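You operate a simulated robot arm through the tools that you are given. There is no shell and no other tool.

Carry out the task below with a simulated robot arm. There is one attempt and no reset: what you move stays moved.

JOB
Warm the sample mould up to the heat on the yellow card.
Fine: lid shut and clamped first; set the heat knob, switch the heater on and wait for the green lamp.

The check looks at the end state, three seconds after you hand in, the way a careful person would. Anything else that was tipped, shoved, dropped, spilled or broken makes it a failure. Lids that push on must go on centred and level and be pressed home; caps that screw on are set level and turned clockwise until they are tight.

ROBOT AND FRAMES
A 7-joint arm with a two-finger parallel gripper, fixed in place. Base frame: the origin is on the floor under the middle of its stand, x ahead of it, y to its left, z up; the work surface is at about z = 820. Readings come in mm, rad, newtons and seconds.
With the tool pointing down near the work surface it reaches from about 240 to 680 mm from the base axis. Its first joint turns from -1.152 to 1.152 rad. Payload 2.4 kg.
Tool frame: the origin (TCP) lies between the finger pads and is the grasp point; the fingertips stand 30 mm ahead of it; z points along the fingers, y is the line along which they close. The gripper opens to 94 mm. The fingers are 28 mm wide and 10 mm thick; the gripper's body (50 by 96 mm) begins 55 mm behind the TCP.
Orientation is that of the tool frame in the base frame, as a unit quaternion [w, x, y, z]. With the fingers straight down and closing along the base's y, the tool's x points along the base's -x, its y along +y and its z along -z.

CONTROLS
- The arm moves only by the tool drive_tool. Its argument "targets" is one flat list of numbers, 6 for each row, row after row: the shift along the tool's x, y, z in cm, then the turn, a rotation vector about the tool's x, y, z in degrees. In form: [dx, dy, dz, ax, ay, az, dx, dy, dz, ax, ay, az, ...]. A call has 1 to 20 rows; each row shifts and turns the commanded pose from where the row before left it, along the tool's axes as they then stand. "claw" is the opening in per cent of the stroke, from 0 (shut) to 100 (fully open), set as the call begins (left out, the last holds). Each row takes 0.2 s and may step no farther than 50 mm and 0.15 rad from the row before; otherwise, or with a gripper value out of range, the whole call is refused. A pose out of reach is approached as far as the arm can. The call stops where the force on the tool passes 40 N (or 10 N more than at its start, if that is more) or the arm is blocked; 0.2 s more then pass. The fingers move at their own pace (about 153 mm/s each) and stop on an object; they squeeze with about 43 N. The grip force told is the motor's: it shows also when the fingers shut on nothing. Time passes only in rows, and 0.2 s behind the last, so rows that do not move let the fingers close. The reply holds the time, the measured pose of the TCP, the force on the tool along the base axes, the opening and the grip force, in the units named above and with some noise, with the torque about the TCP (base axes, N m) and any sound that the robot's microphone picked up.
- Cameras (640 x 400 px; columns grow to the right, rows downward): "scene" is fixed at [35.9, 474.5, 1442]; the picture's right is [-0.76, -0.66, 0.00], its down [-0.39, 0.45, -0.80] and it looks along [0.53, -0.61, -0.59] (base axes); focal length 312 px, centre (320, 200). "wrist" rides on the gripper at [76, 14, -102] in the tool frame; the picture's right is [-0.18, 0.98, 0.00], its down [-0.75, -0.14, -0.64] and it looks along [-0.63, -0.12, 0.77] (tool axes); focal length 243 px, centre (320, 200). There is no depth. A picture from a camera that has moved, and an enlarged one, comes with that camera's place and axes in the base frame and with its lens.
- capture(camera): a new picture of that camera. No time passes.
- close_up(camera, box): a new picture of the part [left, top, right, bottom] of that camera's present view, enlarged. No time passes.
- job_done(): hands the job in; it is judged then, once.

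Nothing tells you positions but the pictures and the camera data. Unless the task says otherwise, let go and move clear before handing in.

The tools are called after "Request:" as name(argument=value, ...) on one line, values as JSON. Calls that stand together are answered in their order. drive_tool: Moves the arm, as the interface text tells. Its arguments: {"type":"object","properties":{"targets":{"type":"array"},"claw":{"type":"number"}},"required":["targets"]} The other tools are called the same way: capture (camera) takes a picture; close_up (camera, box) takes an enlarged picture of a part of a camera's view; job_done () hands the job in.

At the start:

```text
clock: 0.0
tcp_pos: [425.9, 108.2, 1164.8]
orientation: [-0.001, 0.0, 1.0, 0.0]
wrist_force: [0.6, -1.3, -0.9]
torque: [0.04, -0.01, 0.0]
gripper_width: 94.1
finger_force: 0.1
```

scene: 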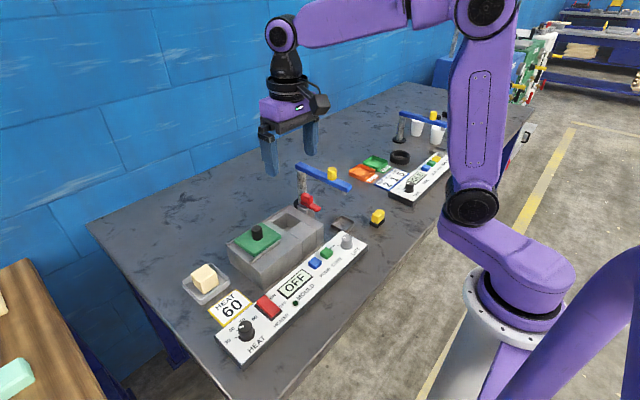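
wrist: 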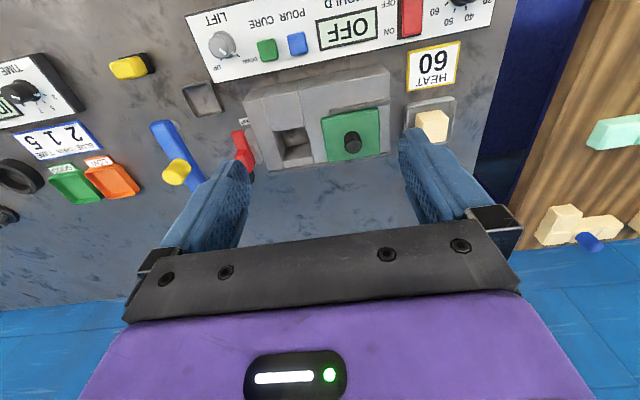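

I see a mould block with a green lid lying on it, a blue arm with a yellow end and red handle (probably the clamp), a control panel with heat knob, heater switch and lamp, and a yellow card reading HEAT 60. I will look closer before moving.

Request:
close_up(camera="scene", box=[170, 150, 400, 370])

Request:
close_up(camera="scene", box=[200, 230, 380, 370])

Request:
close_up(camera="scene", box=[280, 90, 470, 230])

Request:
close_up(camera="wrist", box=[180, 0, 500, 200])

Request:
close_up(camera="wrist", box=[0, 0, 260, 240])

```text
1.82 times, centred on (285, 260) of scene
camera zoom: at [35.9, 474.5, 1442.0], right [-0.76, -0.66, 0.0], down [-0.39, 0.45, -0.8], along [0.53, -0.61, -0.59], focal length 568 px, centre (384, 91)
```

zoom: 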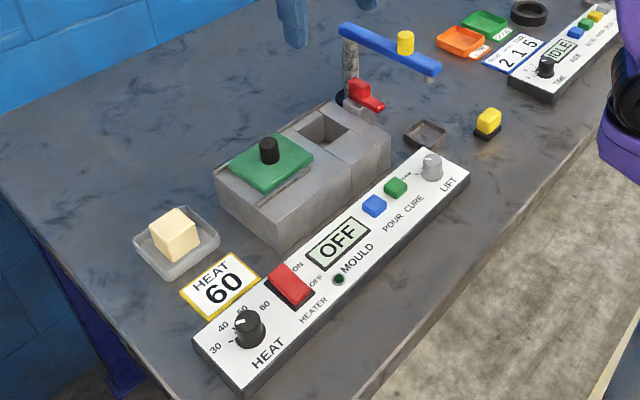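

```text
2.86 times, centred on (290, 300) of scene
camera zoom: at [35.9, 474.5, 1442.0], right [-0.76, -0.66, 0.0], down [-0.39, 0.45, -0.8], along [0.53, -0.61, -0.59], focal length 893 px, centre (406, -86)
```

zoom: 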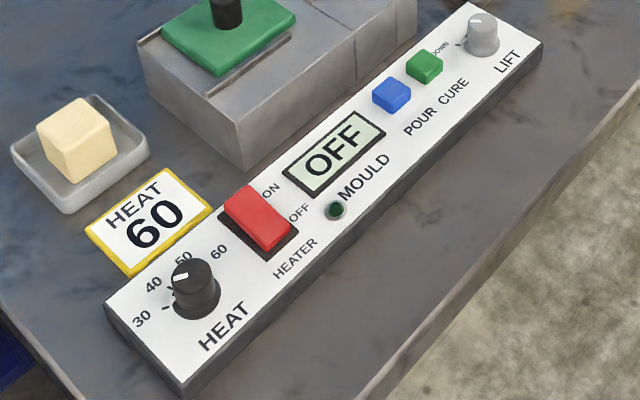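

```text
2.86 times, centred on (375, 160) of scene
camera zoom: at [35.9, 474.5, 1442.0], right [-0.76, -0.66, 0.0], down [-0.39, 0.45, -0.8], along [0.53, -0.61, -0.59], focal length 893 px, centre (163, 314)
```

zoom: 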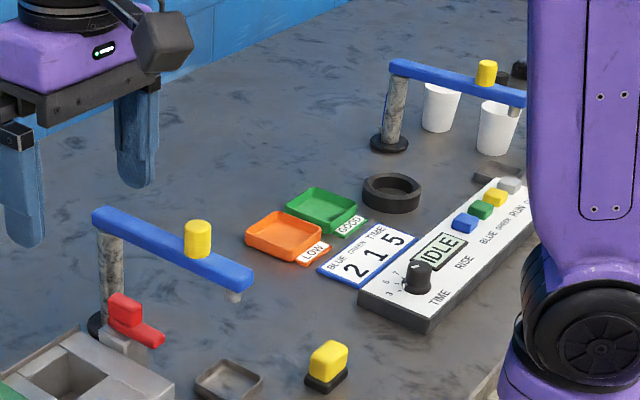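

```text
2.00 times, centred on (340, 100) of wrist
camera zoom: at [350.6, 119.8, 1267.2], right [0.18, 0.98, 0.0], down [0.75, -0.14, 0.64], along [0.63, -0.12, -0.77], focal length 485 px, centre (280, 400)
```

zoom: 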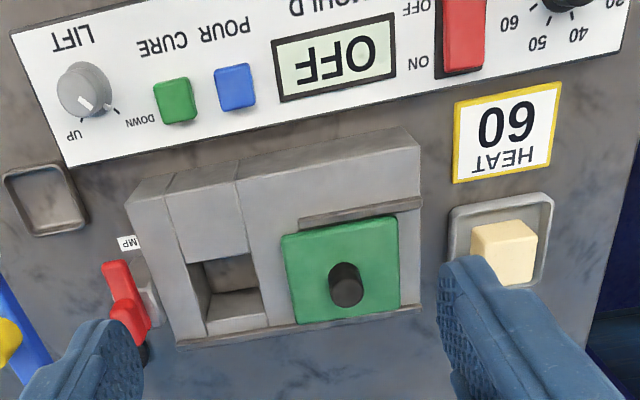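

```text
1.67 times, centred on (130, 120) of wrist
camera zoom: at [350.6, 119.8, 1267.2], right [0.18, 0.98, 0.0], down [0.75, -0.14, 0.64], along [0.63, -0.12, -0.77], focal length 404 px, centre (637, 333)
```

zoom: 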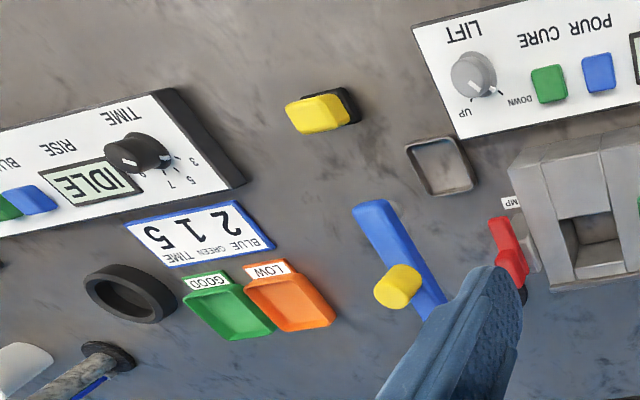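

The lid (green, black knob) sits on rails offset to the +y side of the mould with the cavity open; a red clamp is at its -y end. I'll bring the wrist camera closer to inspect the lid, rails and clamp.

Request:
drive_tool(targets=[-0.64, 0.36, 3.2, 0, 0, 0, -0.64, 0.36, 3.2, 0, 0, 0, -0.64, 0.36, 3.2, 0, 0, 0, -0.64, 0.36, 3.2, 0, 0, 0, -0.64, 0.36, 3.2, 0, 0, 0], claw=100)

Request:
capture(camera="wrist")

Request:
capture(camera="scene")

```text
clock: 1.2
tcp_pos: [459.1, 125.1, 1005.5]
orientation: [-0.001, 0.0, 1.0, -0.001]
wrist_force: [-0.1, -0.4, 0.4]
torque: [0.02, 0.04, -0.04]
gripper_width: 94.2
finger_force: 0.1
```

```text
taken
camera wrist: at [382.6, 137.5, 1107.8], right [0.18, 0.98, 0.0], down [0.75, -0.14, 0.64], along [0.63, -0.12, -0.77], focal length 243 px, centre (320, 200)
```

wrist: 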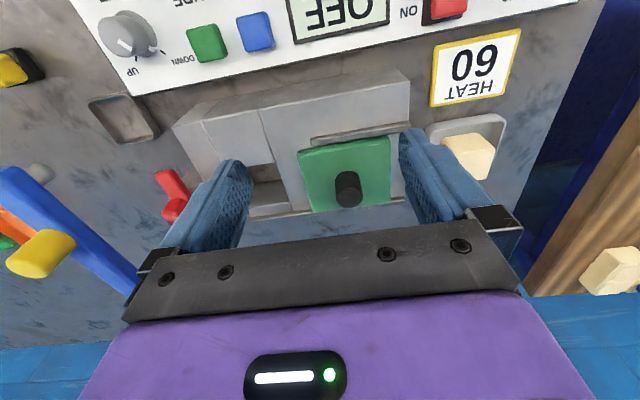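

```text
taken
```

scene: 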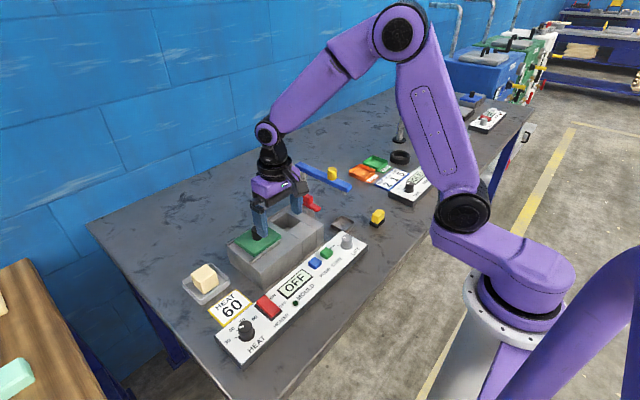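

The lid seems to sit between two low rails (near and far side). I'll look at the enlarged views of the lid and the clamp.

Request:
close_up(camera="wrist", box=[150, 60, 430, 230])

Request:
close_up(camera="scene", box=[220, 180, 350, 290])

Request:
close_up(camera="wrist", box=[80, 80, 280, 230])

```text
2.29 times, centred on (290, 145) of wrist
camera zoom: at [382.6, 137.5, 1107.8], right [0.18, 0.98, 0.0], down [0.75, -0.14, 0.64], along [0.63, -0.12, -0.77], focal length 555 px, centre (389, 326)
```

zoom: 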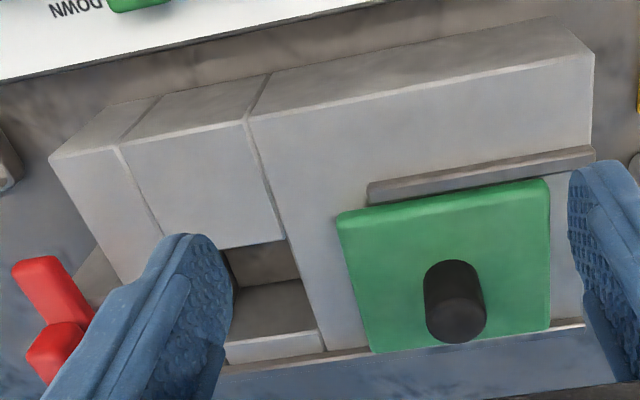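

```text
3.64 times, centred on (285, 235) of scene
camera zoom: at [35.9, 474.5, 1442.0], right [-0.76, -0.66, 0.0], down [-0.39, 0.45, -0.8], along [0.53, -0.61, -0.59], focal length 1136 px, centre (447, 73)
```

zoom: 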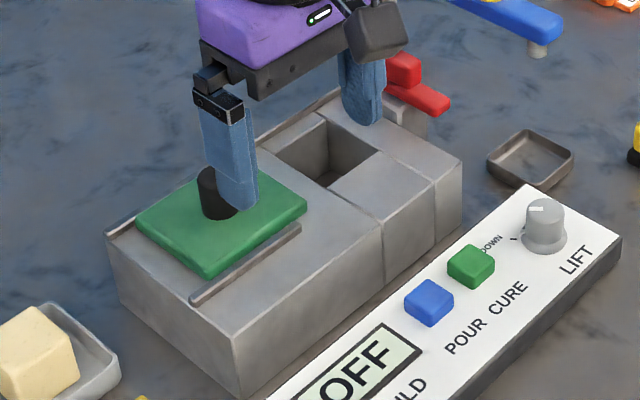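

```text
2.67 times, centred on (180, 155) of wrist
camera zoom: at [382.6, 137.5, 1107.8], right [0.18, 0.98, 0.0], down [0.75, -0.14, 0.64], along [0.63, -0.12, -0.77], focal length 647 px, centre (693, 320)
```

zoom: 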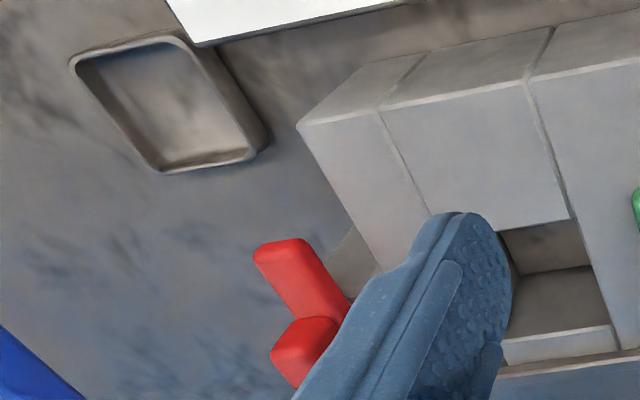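

The rails beside the lid point along y toward the cavity. I'll shift the arm past the mould so that the wrist camera looks straight down at it without the fingers in the way.

Request:
drive_tool(targets=[-2.4, -0.7, -1.1, 0, 0, 0, -2.4, -0.7, -1.1, 0, 0, 0, -2.4, -0.7, -1.1, 0, 0, 0, -2.4, -0.7, -1.1, 0, 0, 0])

Request:
capture(camera="wrist")

Request:
close_up(camera="wrist", box=[130, 0, 530, 150])

Request:
close_up(camera="scene", box=[220, 180, 350, 290])

```text
clock: 2.2
tcp_pos: [554.3, 97.6, 1048.6]
orientation: [-0.001, 0.0, 1.0, 0.001]
wrist_force: [-0.5, 0.9, -0.4]
torque: [-0.04, 0.0, 0.01]
gripper_width: 94.0
finger_force: 0.1
```

```text
taken
camera wrist: at [478.8, 110.3, 1151.5], right [0.18, 0.98, 0.0], down [0.75, -0.14, 0.64], along [0.63, -0.12, -0.77], focal length 243 px, centre (320, 200)
```

wrist: 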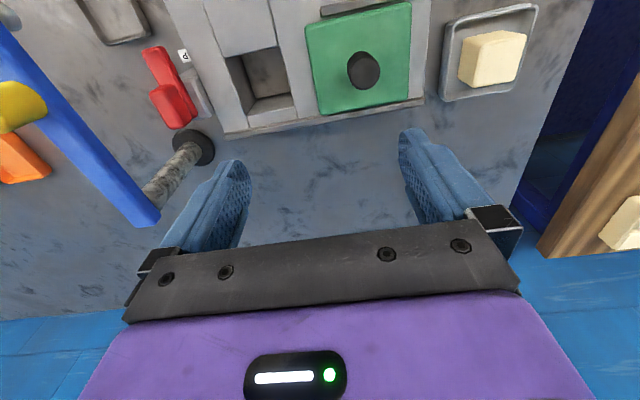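

```text
1.60 times, centred on (330, 75) of wrist
camera zoom: at [478.8, 110.3, 1151.5], right [0.18, 0.98, 0.0], down [0.75, -0.14, 0.64], along [0.63, -0.12, -0.77], focal length 388 px, centre (304, 400)
```

zoom: 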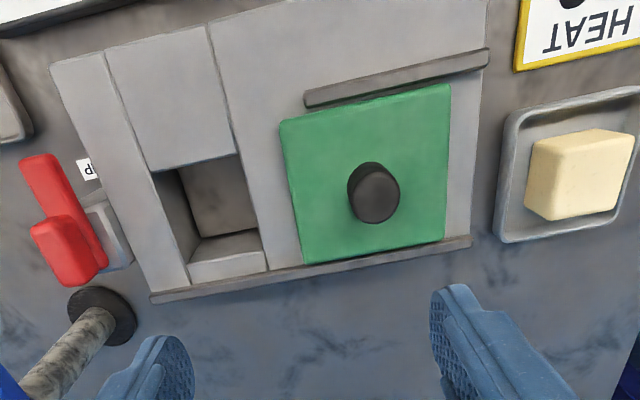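

```text
3.64 times, centred on (285, 235) of scene
camera zoom: at [35.9, 474.5, 1442.0], right [-0.76, -0.66, 0.0], down [-0.39, 0.45, -0.8], along [0.53, -0.61, -0.59], focal length 1136 px, centre (447, 73)
```

zoom: 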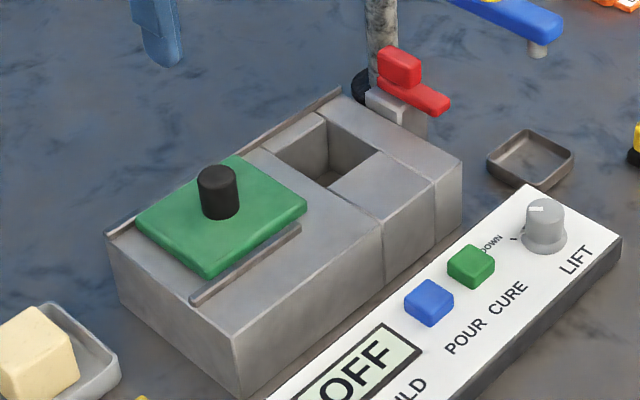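

The mould is square to the base: block about x 450–580, y −18–200, top z ≈ 889; lid centre about (535, 138), cavity centre about (535, 40). I zoom in on the clamp and heat knob to understand them.

Request:
close_up(camera="wrist", box=[120, 20, 240, 145])

Request:
close_up(camera="scene", box=[285, 170, 355, 220])

Request:
close_up(camera="scene", box=[210, 280, 310, 370])

Request:
close_up(camera="wrist", box=[210, 0, 450, 150])

```text
3.20 times, centred on (180, 82) of wrist
camera zoom: at [478.8, 110.3, 1151.5], right [0.18, 0.98, 0.0], down [0.75, -0.14, 0.64], along [0.63, -0.12, -0.77], focal length 776 px, centre (768, 576)
```

zoom: 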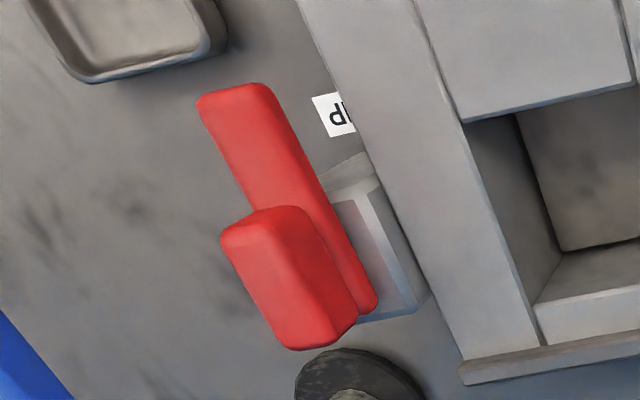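

```text
8.00 times, centred on (320, 195) of scene
camera zoom: at [35.9, 474.5, 1442.0], right [-0.76, -0.66, 0.0], down [-0.39, 0.45, -0.8], along [0.53, -0.61, -0.59], focal length 2500 px, centre (320, 240)
```

zoom: 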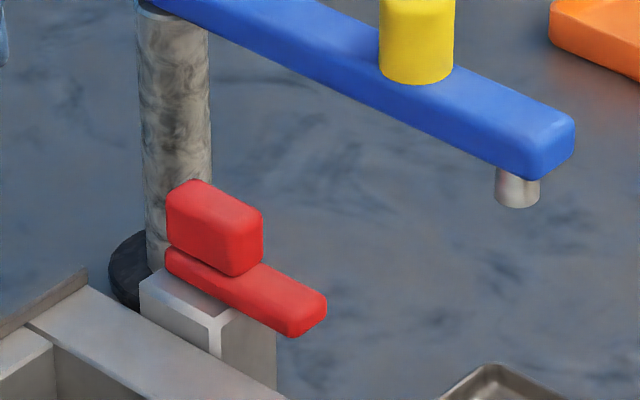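

```text
4.44 times, centred on (260, 325) of scene
camera zoom: at [35.9, 474.5, 1442.0], right [-0.76, -0.66, 0.0], down [-0.39, 0.45, -0.8], along [0.53, -0.61, -0.59], focal length 1389 px, centre (587, -356)
```

zoom: 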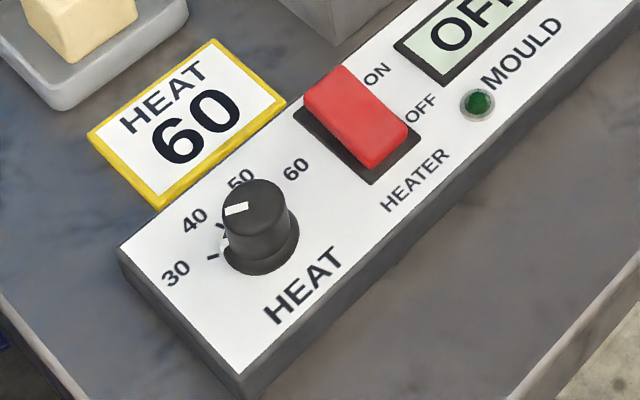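

```text
2.67 times, centred on (330, 75) of wrist
camera zoom: at [478.8, 110.3, 1151.5], right [0.18, 0.98, 0.0], down [0.75, -0.14, 0.64], along [0.63, -0.12, -0.77], focal length 647 px, centre (293, 533)
```

zoom: 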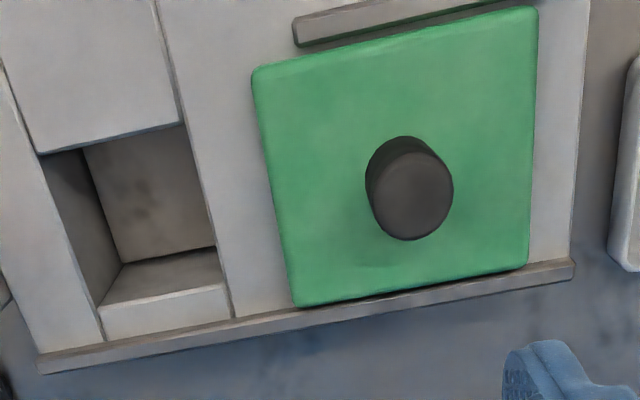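

The clamp looks like a red bar with an upright red grip on a grey post at about (528, −32), which should turn a quarter so that the bar points +y over the shut lid. The blue arm nearby could be in the gripper's way, so I measure it.

Request:
close_up(camera="scene", box=[285, 150, 365, 200])

Request:
close_up(camera="wrist", box=[0, 10, 210, 240])

```text
8.00 times, centred on (325, 175) of scene
camera zoom: at [35.9, 474.5, 1442.0], right [-0.76, -0.66, 0.0], down [-0.39, 0.45, -0.8], along [0.53, -0.61, -0.59], focal length 2500 px, centre (280, 400)
```

zoom: 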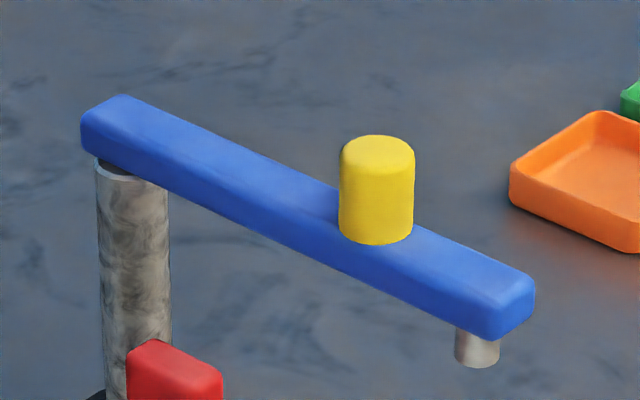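

```text
1.74 times, centred on (105, 125) of wrist
camera zoom: at [478.8, 110.3, 1151.5], right [0.18, 0.98, 0.0], down [0.75, -0.14, 0.64], along [0.63, -0.12, -0.77], focal length 422 px, centre (694, 330)
```

zoom: 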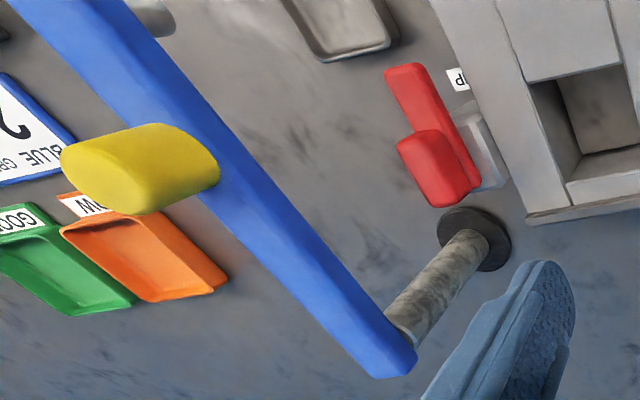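

The blue arm's height is poorly determined from this pair of views, so I go up and over the clamp for a better baseline.

Request:
drive_tool(targets=[0, -1.0, -4.0, 0, 0, 0, 0, -3.9, -1.1, 0, 0, 0, 0, -3.9, 0, 0, 0, 0, 0, -2.9, 0, 0, 0, 0])

Request:
capture(camera="wrist")

Request:
close_up(camera="wrist", box=[200, 0, 420, 140])

Request:
close_up(camera="wrist", box=[160, 0, 320, 200])

```text
clock: 3.2
tcp_pos: [555.3, -20.6, 1100.1]
orientation: [0.0, -0.001, 1.0, 0.0]
wrist_force: [-0.7, 0.3, -0.2]
torque: [-0.01, 0.02, -0.01]
gripper_width: 93.9
finger_force: 0.1
```

```text
taken
camera wrist: at [479.2, -8.2, 1203.0], right [0.18, 0.98, 0.0], down [0.75, -0.14, 0.64], along [0.63, -0.12, -0.77], focal length 243 px, centre (320, 200)
```

wrist: 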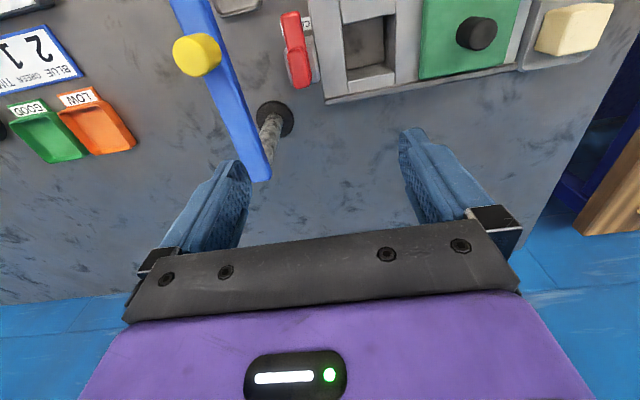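

```text
2.86 times, centred on (310, 70) of wrist
camera zoom: at [479.2, -8.2, 1203.0], right [0.18, 0.98, 0.0], down [0.75, -0.14, 0.64], along [0.63, -0.12, -0.77], focal length 693 px, centre (349, 571)
```

zoom: 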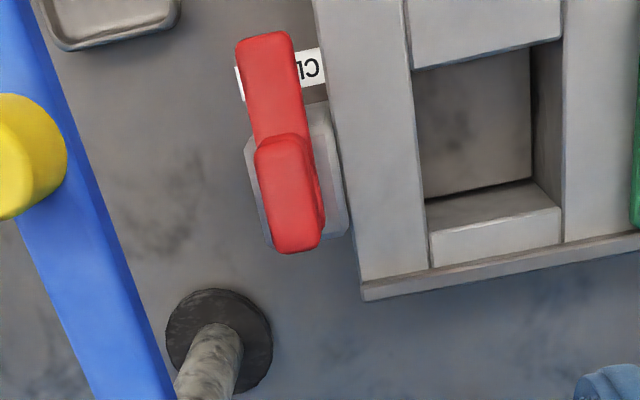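

```text
2.00 times, centred on (240, 100) of wrist
camera zoom: at [479.2, -8.2, 1203.0], right [0.18, 0.98, 0.0], down [0.75, -0.14, 0.64], along [0.63, -0.12, -0.77], focal length 485 px, centre (480, 400)
```

zoom: 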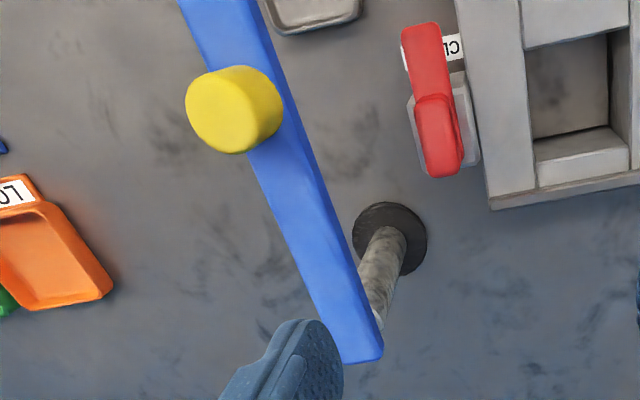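

The two wrist views agree: lid knob top at (535, 138, 920), cavity centre (536, 38.5), block top z ≈ 882, clamp hub at (530, −40) with grip top z ≈ 929, and the blue arm's edge at y ≈ −95 with top z ≈ 955. Next I go over the lid knob.

Request:
drive_tool(targets=[0.4, 3.18, 0, 0, 0, 0, 0.4, 3.18, 0, 0, 0, 0, 0.4, 3.18, 2.0, 0, 0, 0, 0.4, 3.18, 3.0, 0, 0, 0, 0.4, 3.18, 3.0, 0, 0, 0, 0, 0, 2.0, 0, 0, 0], claw=100)

Request:
capture(camera="wrist")

Request:
close_up(camera="scene", box=[200, 150, 360, 290])

```text
clock: 4.6
tcp_pos: [533.9, 138.7, 999.1]
orientation: [0.0, 0.001, 1.0, 0.0]
wrist_force: [-0.6, 0.1, 0.1]
torque: [0.01, 0.03, 0.0]
gripper_width: 94.2
finger_force: 0.1
```

```text
taken
camera wrist: at [457.8, 151.3, 1101.3], right [0.18, 0.98, 0.0], down [0.75, -0.14, 0.64], along [0.63, -0.12, -0.77], focal length 243 px, centre (320, 200)
```

wrist: 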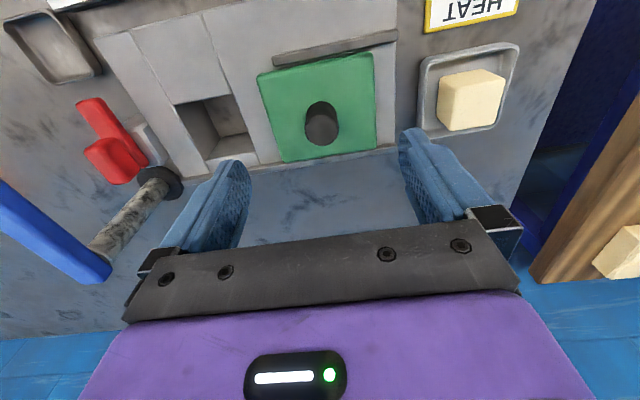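

```text
2.86 times, centred on (280, 220) of scene
camera zoom: at [35.9, 474.5, 1442.0], right [-0.76, -0.66, 0.0], down [-0.39, 0.45, -0.8], along [0.53, -0.61, -0.59], focal length 893 px, centre (434, 143)
```

zoom: 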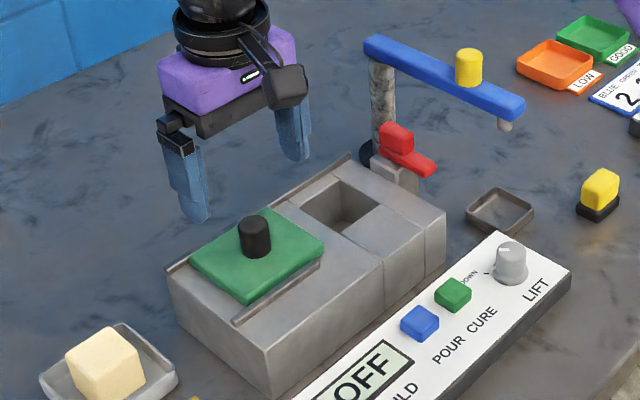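

The gripper is centred over the lid knob. I descend with open fingers to about TCP z = 926 and look before closing.

Request:
drive_tool(targets=[-0.05, 0, 2.5, 0, 0, 0, 0, 0, 2.5, 0, 0, 0, 0, 0, 1.5, 0, 0, 0, 0, 0, 0.7, 0, 0, 0])

Request:
capture(camera="wrist")

Request:
close_up(camera="scene", box=[200, 180, 330, 290])

```text
clock: 5.6
tcp_pos: [536.1, 139.7, 928.1]
orientation: [0.002, 0.0, 1.0, 0.001]
wrist_force: [-4.9, -1.4, 15.7]
torque: [0.67, 0.27, 0.11]
gripper_width: 93.6
finger_force: 0.1
```

```text
taken
camera wrist: at [459.4, 151.5, 1030.8], right [0.18, 0.98, 0.0], down [0.75, -0.14, 0.64], along [0.63, -0.12, -0.77], focal length 243 px, centre (320, 200)
```

wrist: 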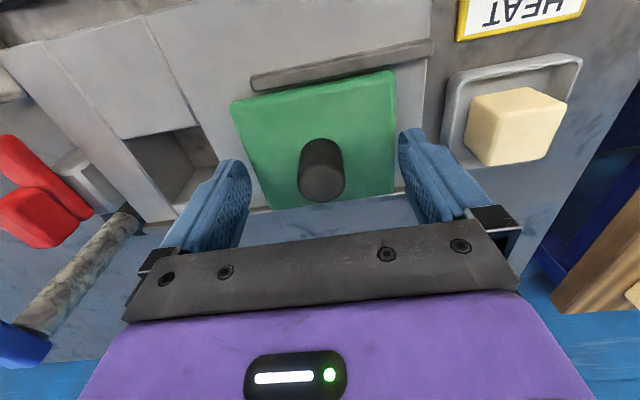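

```text
3.64 times, centred on (265, 235) of scene
camera zoom: at [35.5, 474.4, 1442.0], right [-0.76, -0.66, 0.0], down [-0.39, 0.45, -0.8], along [0.53, -0.61, -0.59], focal length 1136 px, centre (520, 73)
```

zoom: 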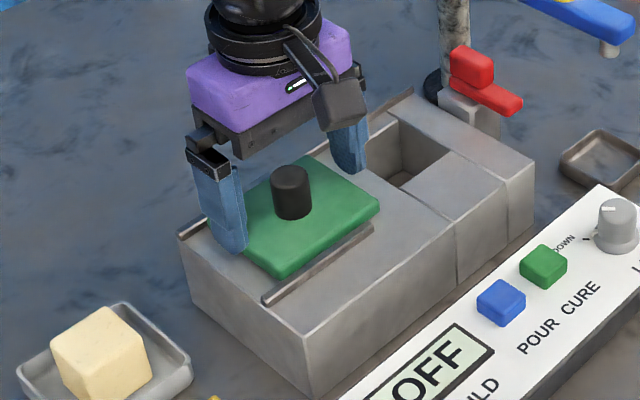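

Light contact (16 N) was felt on the +y finger at fingertip height z ≈ 898, probably the lid's edge; nothing moved. I raise 5 mm, recentre, and close on the knob.

Request:
drive_tool(targets=[0, -0.05, -0.5, 0, 0, 0, 0, 0, 0, 0, 0, 0])

Request:
close_up(camera="wrist", box=[200, 40, 460, 230])

```text
clock: 6.2
tcp_pos: [534.5, 137.8, 932.1]
orientation: [0.0, 0.0, 1.0, 0.001]
wrist_force: [0.2, 0.6, -0.5]
torque: [-0.01, -0.01, -0.01]
gripper_width: 94.0
finger_force: 0.0
```

```text
2.11 times, centred on (330, 135) of wrist
camera zoom: at [459.4, 150.9, 1034.8], right [0.18, 0.98, 0.0], down [0.75, -0.14, 0.64], along [0.63, -0.12, -0.77], focal length 511 px, centre (299, 337)
```

zoom: 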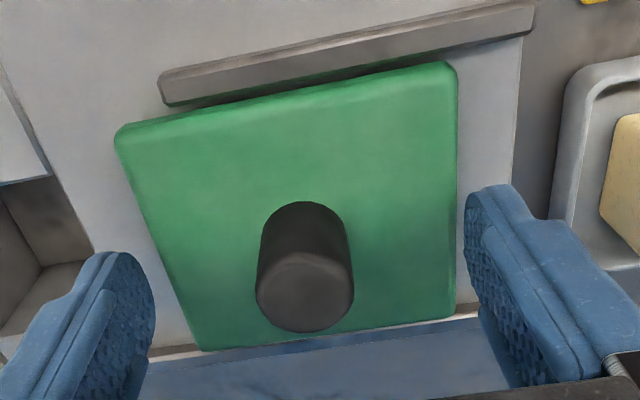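

The knob is centred between the fingers, free of contact. I close on the knob.

Request:
drive_tool(targets=[0, 0, 0, 0, 0, 0, 0, 0, 0, 0, 0, 0, 0, 0, 0, 0, 0, 0], claw=0)

Request:
close_up(camera="wrist", box=[200, 40, 460, 230])

Request:
close_up(camera="scene", box=[200, 180, 330, 290])

```text
clock: 7.0
tcp_pos: [536.7, 139.0, 932.2]
orientation: [0.0, -0.001, 1.0, 0.0]
wrist_force: [0.0, 1.9, -1.5]
torque: [-0.43, 0.04, -0.07]
gripper_width: 25.5
finger_force: 44.9
```

```text
2.11 times, centred on (330, 135) of wrist
camera zoom: at [459.4, 151.3, 1034.9], right [0.18, 0.98, 0.0], down [0.75, -0.14, 0.64], along [0.63, -0.12, -0.77], focal length 511 px, centre (299, 337)
```

zoom: 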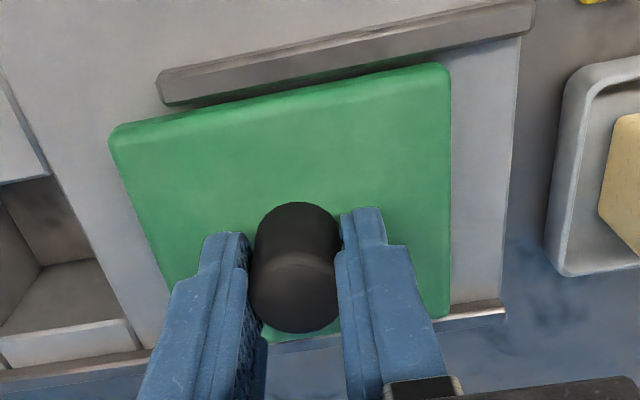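

```text
3.64 times, centred on (265, 235) of scene
camera zoom: at [35.9, 474.6, 1441.9], right [-0.76, -0.66, 0.0], down [-0.39, 0.45, -0.8], along [0.53, -0.61, -0.59], focal length 1136 px, centre (520, 73)
```

zoom: 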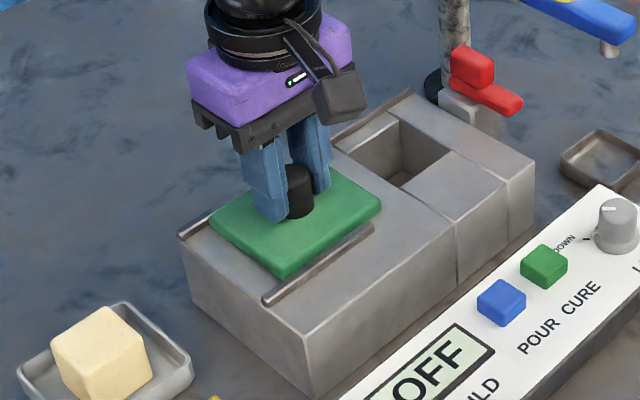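

The knob is held (25.5 mm). I slide the lid toward −y at constant height, first 8 cm, watching the force.

Request:
drive_tool(targets=[0, -0.5, 0, 0, 0, 0, 0, -1, 0, 0, 0, 0, 0, -1, 0, 0, 0, 0, 0, -1, 0, 0, 0, 0, 0, -1, 0, 0, 0, 0, 0, -1, 0, 0, 0, 0, 0, -1, 0, 0, 0, 0, 0, -1, 0, 0, 0, 0, 0, -0.5, 0, 0, 0, 0])

Request:
capture(camera="wrist")

Request:
close_up(camera="scene", box=[200, 180, 330, 290])

```text
clock: 9.0
tcp_pos: [535.5, 59.0, 932.8]
orientation: [0.001, 0.0, 1.0, -0.001]
wrist_force: [9.7, 0.6, -18.9]
torque: [0.53, 0.35, 0.05]
gripper_width: 26.0
finger_force: 44.7
```

```text
taken
camera wrist: at [459.4, 71.0, 1035.0], right [0.18, 0.98, 0.0], down [0.75, -0.14, 0.64], along [0.63, -0.12, -0.77], focal length 243 px, centre (320, 200)
```

wrist: 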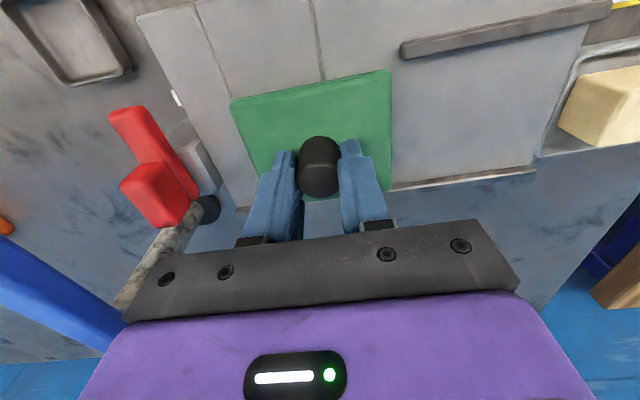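

```text
3.64 times, centred on (265, 235) of scene
camera zoom: at [36.5, 474.5, 1442.0], right [-0.76, -0.66, 0.0], down [-0.39, 0.45, -0.8], along [0.53, -0.61, -0.59], focal length 1136 px, centre (520, 73)
```

zoom: 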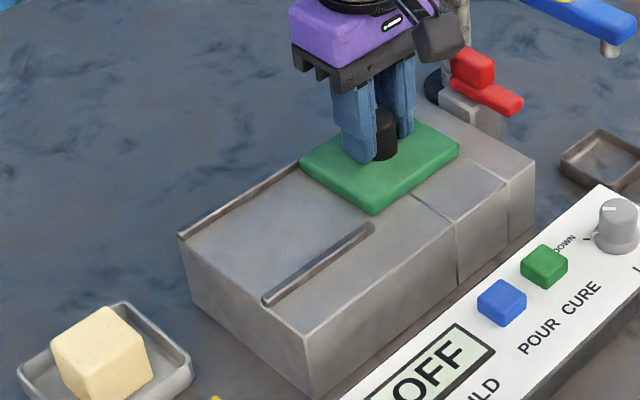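

The lid is sliding; the tool is being drawn down by about 19 N, so the lid seems to track a little lower. I ease down 2 mm to unload and check.

Request:
drive_tool(targets=[0, 0, 0.1, 0, 0, 0, 0, 0, 0.1, 0, 0, 0, 0, 0, 0, 0, 0, 0])

Request:
close_up(camera="wrist", box=[140, 40, 440, 230])

Request:
close_up(camera="scene", box=[260, 180, 340, 240])

```text
clock: 9.8
tcp_pos: [536.1, 58.4, 932.9]
orientation: [0.001, 0.0, 1.0, 0.0]
wrist_force: [1.3, 0.3, 18.6]
torque: [-0.62, 1.2, -0.11]
gripper_width: 25.7
finger_force: 45.3
```

```text
2.11 times, centred on (290, 135) of wrist
camera zoom: at [459.1, 71.5, 1034.8], right [0.18, 0.98, 0.0], down [0.75, -0.14, 0.64], along [0.63, -0.12, -0.77], focal length 511 px, centre (383, 337)
```

zoom: 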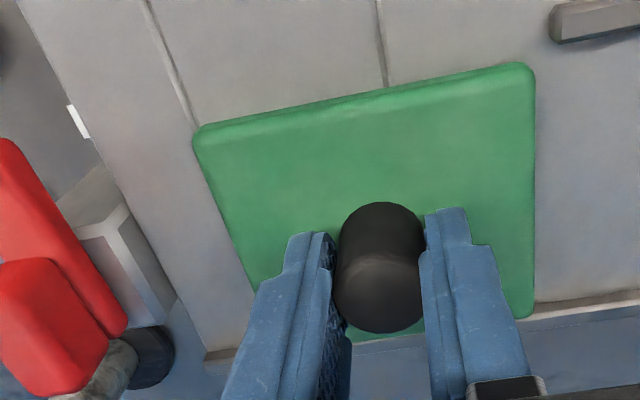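

```text
6.67 times, centred on (300, 210) of scene
camera zoom: at [35.6, 474.5, 1442.0], right [-0.76, -0.66, 0.0], down [-0.39, 0.45, -0.8], along [0.53, -0.61, -0.59], focal length 2083 px, centre (453, 133)
```

zoom: 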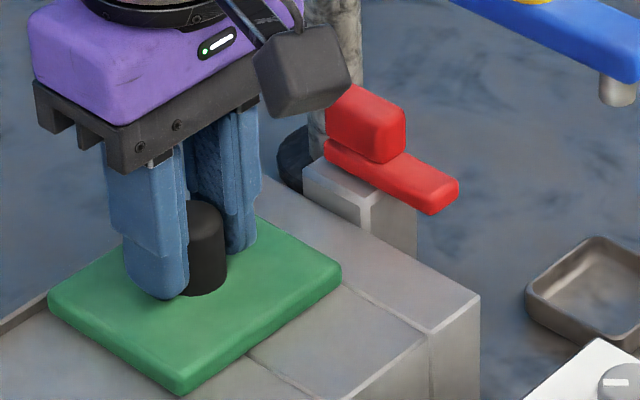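

The lid is rigidly guided in height (a captured slide). I take the 1 mm back to unload it, then slide on toward the closed stop in small steps.

Request:
drive_tool(targets=[0, 0, -0.1, 0, 0, 0, 0, -0.4, 0, 0, 0, 0, 0, -0.4, 0, 0, 0, 0, 0, -0.4, 0, 0, 0, 0, 0, -0.3, 0, 0, 0, 0, 0, -0.3, 0, 0, 0, 0, 0, 0, 0, 0, 0, 0])

Request:
close_up(camera="wrist", box=[140, 40, 440, 230])

Request:
close_up(camera="scene", box=[260, 180, 340, 240])

```text
clock: 11.4
tcp_pos: [536.0, 40.9, 931.3]
orientation: [0.001, 0.0, 1.0, 0.0]
wrist_force: [3.7, -1.2, 29.8]
torque: [-0.58, 0.65, -0.03]
gripper_width: 25.4
finger_force: 44.8
```

```text
2.11 times, centred on (290, 135) of wrist
camera zoom: at [459.0, 53.0, 1034.7], right [0.18, 0.98, 0.0], down [0.75, -0.14, 0.64], along [0.63, -0.12, -0.76], focal length 511 px, centre (383, 337)
```

zoom: 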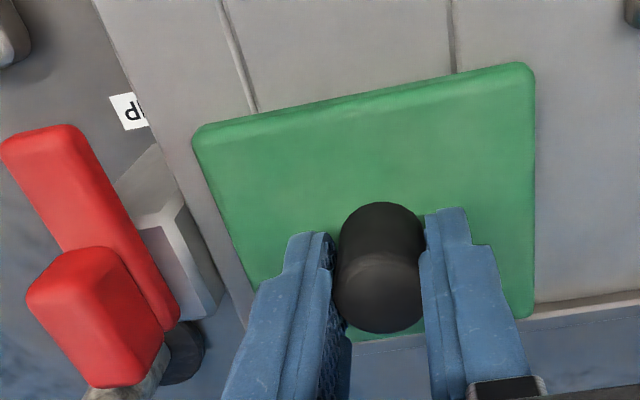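

```text
6.67 times, centred on (300, 210) of scene
camera zoom: at [35.5, 474.5, 1442.0], right [-0.76, -0.66, 0.0], down [-0.39, 0.45, -0.8], along [0.53, -0.61, -0.59], focal length 2083 px, centre (453, 133)
```

zoom: 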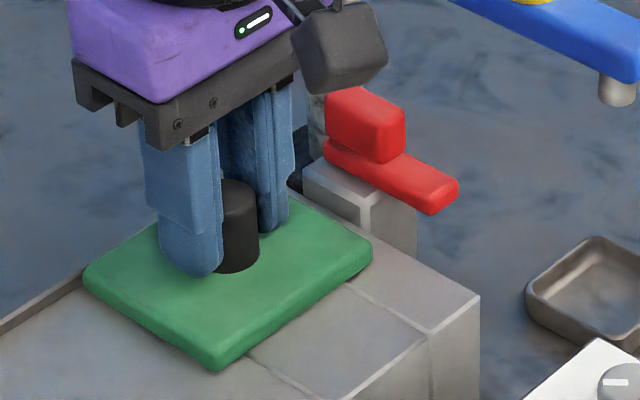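

Still moving freely in y (no stop reached yet), with some upward load again. I lift 1.5 mm to unload and push on in small steps until the stop is felt.

Request:
drive_tool(targets=[0, 0, -0.15, 0, 0, 0, 0, -0.1, 0, 0, 0, 0, 0, -0.1, 0, 0, 0, 0, 0, -0.1, 0, 0, 0, 0, 0, 0, 0, 0, 0, 0])

```text
clock: 12.6
tcp_pos: [535.4, 40.0, 933.3]
orientation: [0.0, -0.001, 1.0, 0.0]
wrist_force: [11.2, 13.5, -7.7]
torque: [-0.38, -0.76, -0.07]
gripper_width: 25.7
finger_force: 45.0
```

A resistance of 13 N now builds in y near TCP y = 40, likely the closed stop. I push another millimetre to confirm.

Request:
drive_tool(targets=[0, -0.05, 0, 0, 0, 0, 0, -0.05, 0, 0, 0, 0, 0, 0, 0, 0, 0, 0])

Request:
close_up(camera="wrist", box=[140, 40, 440, 230])

Request:
capture(camera="scene")

```text
clock: 13.4
tcp_pos: [535.2, 40.7, 931.1]
orientation: [-0.001, -0.001, 1.0, 0.0]
wrist_force: [13.6, 25.4, -16.7]
torque: [-0.23, -0.02, -0.26]
gripper_width: 25.5
finger_force: 45.0
```

```text
2.11 times, centred on (290, 135) of wrist
camera zoom: at [459.2, 52.0, 1034.9], right [0.18, 0.98, 0.0], down [0.75, -0.14, 0.64], along [0.63, -0.12, -0.77], focal length 511 px, centre (383, 337)
```

zoom: 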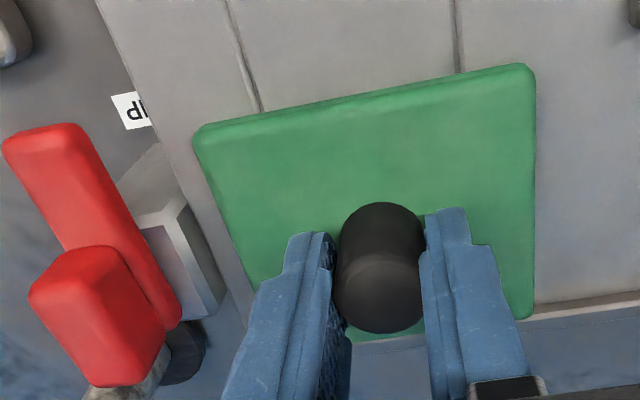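

```text
taken
```

scene: 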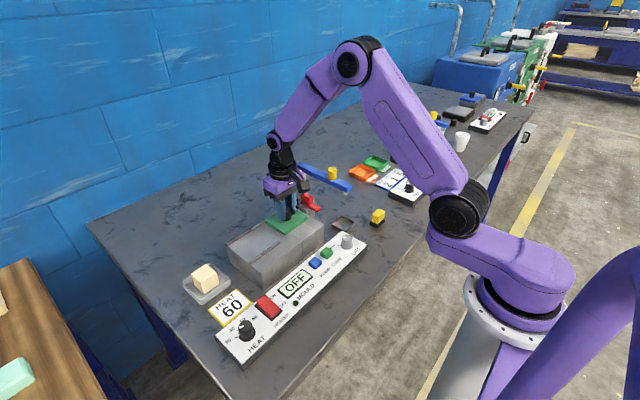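

The lid has reached its closed stop (25 N, no more travel) and covers the cavity. I release with a partial opening and rise straight up.

Request:
drive_tool(targets=[0, 0, 0, 0, 0, 0, 0, 0, 0, 0, 0, 0, 0, 0.2, 0, 0, 0, 0, 0, 0, -2, 0, 0, 0, 0, 0, -4, 0, 0, 0, 0, 0, -4, 0, 0, 0, 0, 0, -4, 0, 0, 0], claw=55)

Request:
capture(camera="wrist")

Request:
close_up(camera="scene", box=[220, 170, 350, 270])

```text
clock: 15.0
tcp_pos: [535.5, 38.9, 1073.0]
orientation: [0.0, 0.0, 1.0, 0.0]
wrist_force: [0.2, 0.6, -0.3]
torque: [0.02, 0.0, 0.0]
gripper_width: 51.6
finger_force: 0.0
```

```text
taken
camera wrist: at [459.3, 51.7, 1176.4], right [0.18, 0.98, 0.0], down [0.75, -0.14, 0.64], along [0.63, -0.12, -0.77], focal length 243 px, centre (320, 200)
```

wrist: 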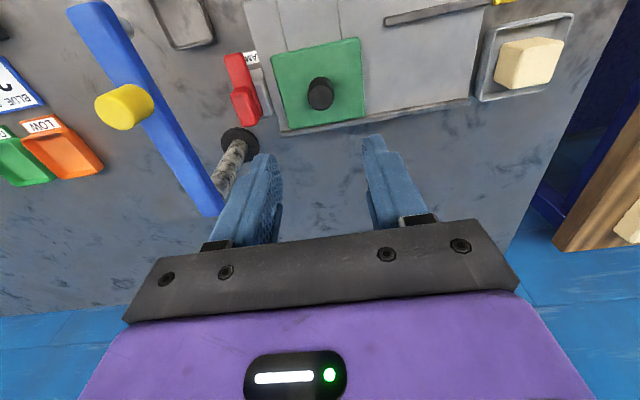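

```text
4.00 times, centred on (285, 220) of scene
camera zoom: at [35.9, 474.5, 1442.0], right [-0.76, -0.66, 0.0], down [-0.39, 0.45, -0.8], along [0.53, -0.61, -0.59], focal length 1250 px, centre (460, 120)
```

zoom: 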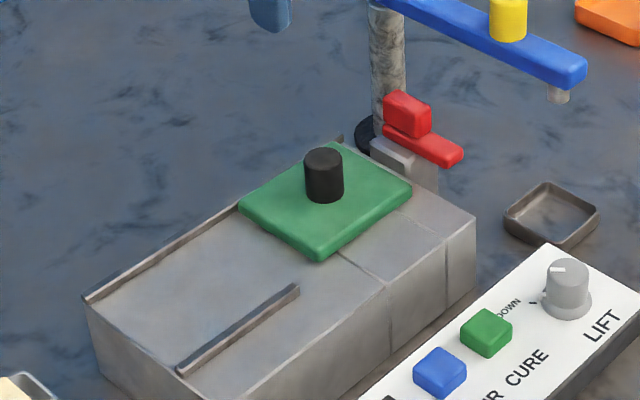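

The lid now covers the cavity and stays put. Next the clamp; I zoom in on it from here.

Request:
close_up(camera="wrist", box=[200, 30, 380, 140])

Request:
close_up(camera="scene", box=[295, 175, 355, 225])

```text
3.56 times, centred on (290, 85) of wrist
camera zoom: at [459.3, 51.7, 1176.4], right [0.18, 0.98, 0.0], down [0.75, -0.14, 0.64], along [0.63, -0.12, -0.77], focal length 863 px, centre (427, 609)
```

zoom: 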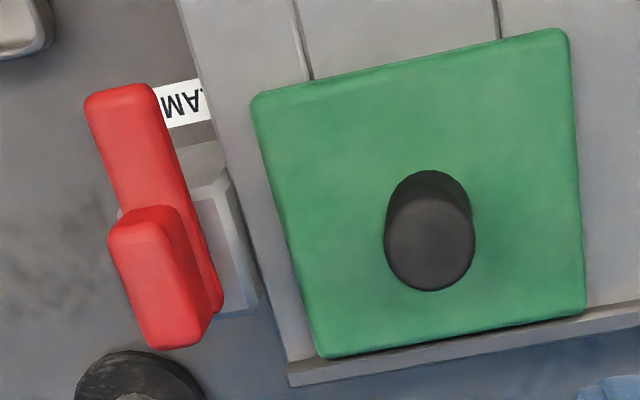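

```text
8.00 times, centred on (325, 200) of scene
camera zoom: at [35.9, 474.5, 1442.0], right [-0.76, -0.66, 0.0], down [-0.39, 0.45, -0.8], along [0.53, -0.61, -0.59], focal length 2500 px, centre (280, 200)
```

zoom: 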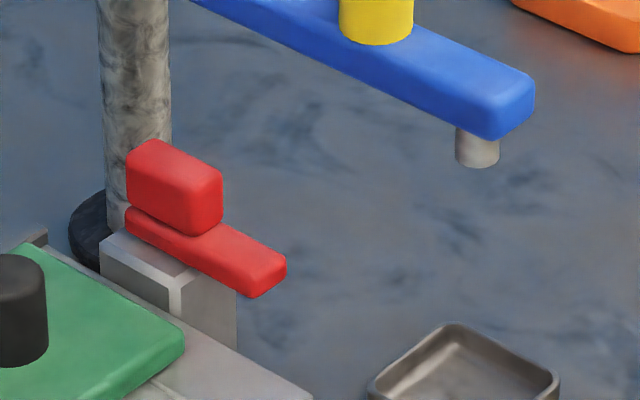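

The clamp's upright grip spans about x 515–546, y −48…−27, top z 929. I move over it at (531, −38.5), opening 45 %, and descend partway.

Request:
drive_tool(targets=[0.15, -2.6, 0, 0, 0, 0, 0.15, -2.6, 0, 0, 0, 0, 0.15, -2.55, 0, 0, 0, 0, 0, 0, 3, 0, 0, 0, 0, 0, 4, 0, 0, 0, 0, 0, 2.3, 0, 0, 0, 0, 0, 0, 0, 0, 0], claw=45)

Request:
capture(camera="wrist")

Request:
close_up(camera="scene", box=[265, 150, 375, 230])

```text
clock: 16.6
tcp_pos: [531.8, -39.0, 980.1]
orientation: [0.0, 0.001, 1.0, -0.001]
wrist_force: [-0.4, -0.2, -0.1]
torque: [0.04, -0.03, -0.02]
gripper_width: 42.2
finger_force: 0.1
```

```text
taken
camera wrist: at [454.7, -26.2, 1082.6], right [0.18, 0.98, 0.0], down [0.75, -0.14, 0.64], along [0.63, -0.12, -0.77], focal length 243 px, centre (320, 200)
```

wrist: 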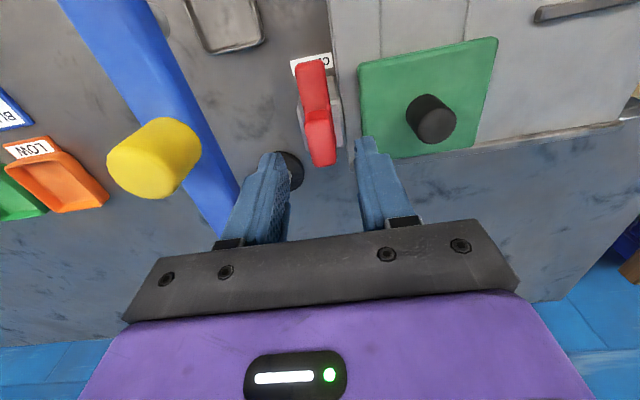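

```text
5.00 times, centred on (320, 190) of scene
camera zoom: at [35.9, 474.5, 1442.0], right [-0.76, -0.66, 0.0], down [-0.39, 0.45, -0.8], along [0.53, -0.61, -0.59], focal length 1562 px, centre (320, 250)
```

zoom: 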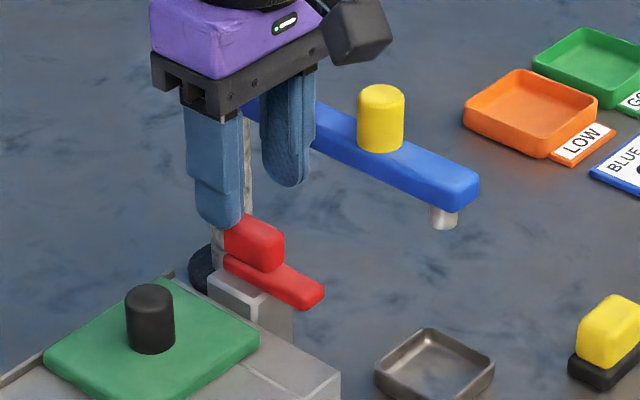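

The gripper straddles the grip position and is clear of the blue arm. I descend 4 cm and close on the upright red grip.

Request:
drive_tool(targets=[0.1, 0, 1.5, 0, 0, 0, 0, 0, 1.5, 0, 0, 0, 0, 0, 1.0, 0, 0, 0, 0, 0, 0, 0, 0, 0])

Request:
capture(camera="wrist")

Request:
close_up(camera="scene", box=[265, 150, 375, 230])

```text
clock: 17.6
tcp_pos: [530.1, -38.7, 940.5]
orientation: [0.0, 0.0, 1.0, -0.001]
wrist_force: [0.3, 0.6, -0.7]
torque: [-0.03, -0.01, 0.0]
gripper_width: 42.2
finger_force: 0.1
```

```text
taken
camera wrist: at [453.0, -25.8, 1042.9], right [0.18, 0.98, 0.0], down [0.75, -0.14, 0.64], along [0.63, -0.12, -0.77], focal length 243 px, centre (320, 200)
```

wrist: 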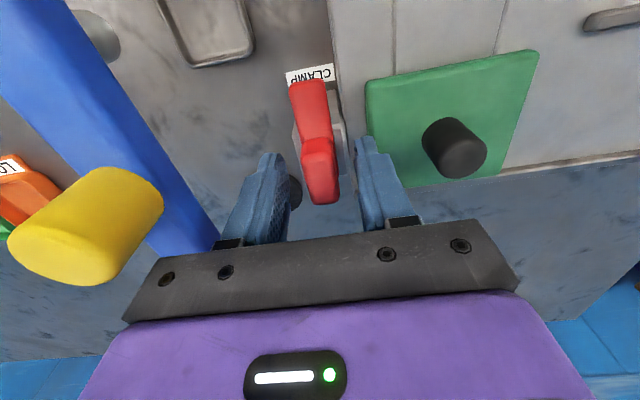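

```text
5.00 times, centred on (320, 190) of scene
camera zoom: at [35.9, 474.5, 1442.0], right [-0.76, -0.66, 0.0], down [-0.39, 0.45, -0.8], along [0.53, -0.61, -0.59], focal length 1562 px, centre (320, 250)
```

zoom: 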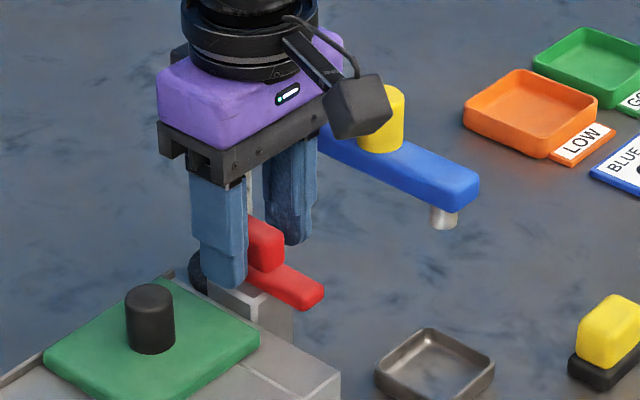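

All clear: no contact and the grip sits between the fingers. I close on it.

Request:
drive_tool(targets=[0, 0, 0, 0, 0, 0, 0, 0, 0, 0, 0, 0, 0, 0, 0, 0, 0, 0], claw=0)

Request:
close_up(camera="wrist", box=[220, 60, 440, 250])

```text
clock: 18.4
tcp_pos: [529.9, -38.7, 939.3]
orientation: [0.0, 0.0, 1.0, 0.0]
wrist_force: [0.0, 3.3, -5.5]
torque: [0.07, -0.29, -0.01]
gripper_width: 19.9
finger_force: 45.2
```

```text
2.11 times, centred on (330, 155) of wrist
camera zoom: at [453.1, -25.5, 1042.9], right [0.18, 0.98, 0.0], down [0.75, -0.14, 0.64], along [0.63, -0.12, -0.77], focal length 511 px, centre (299, 295)
```

zoom: 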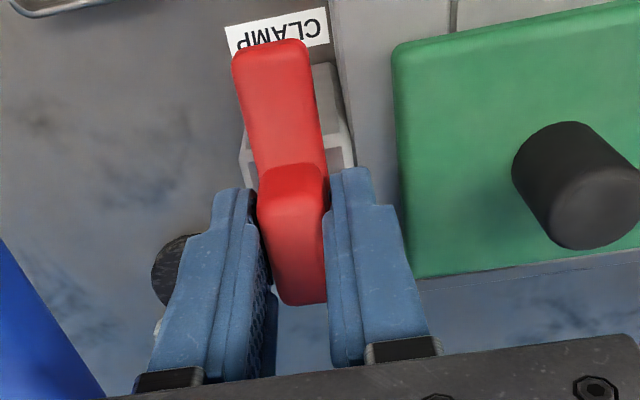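

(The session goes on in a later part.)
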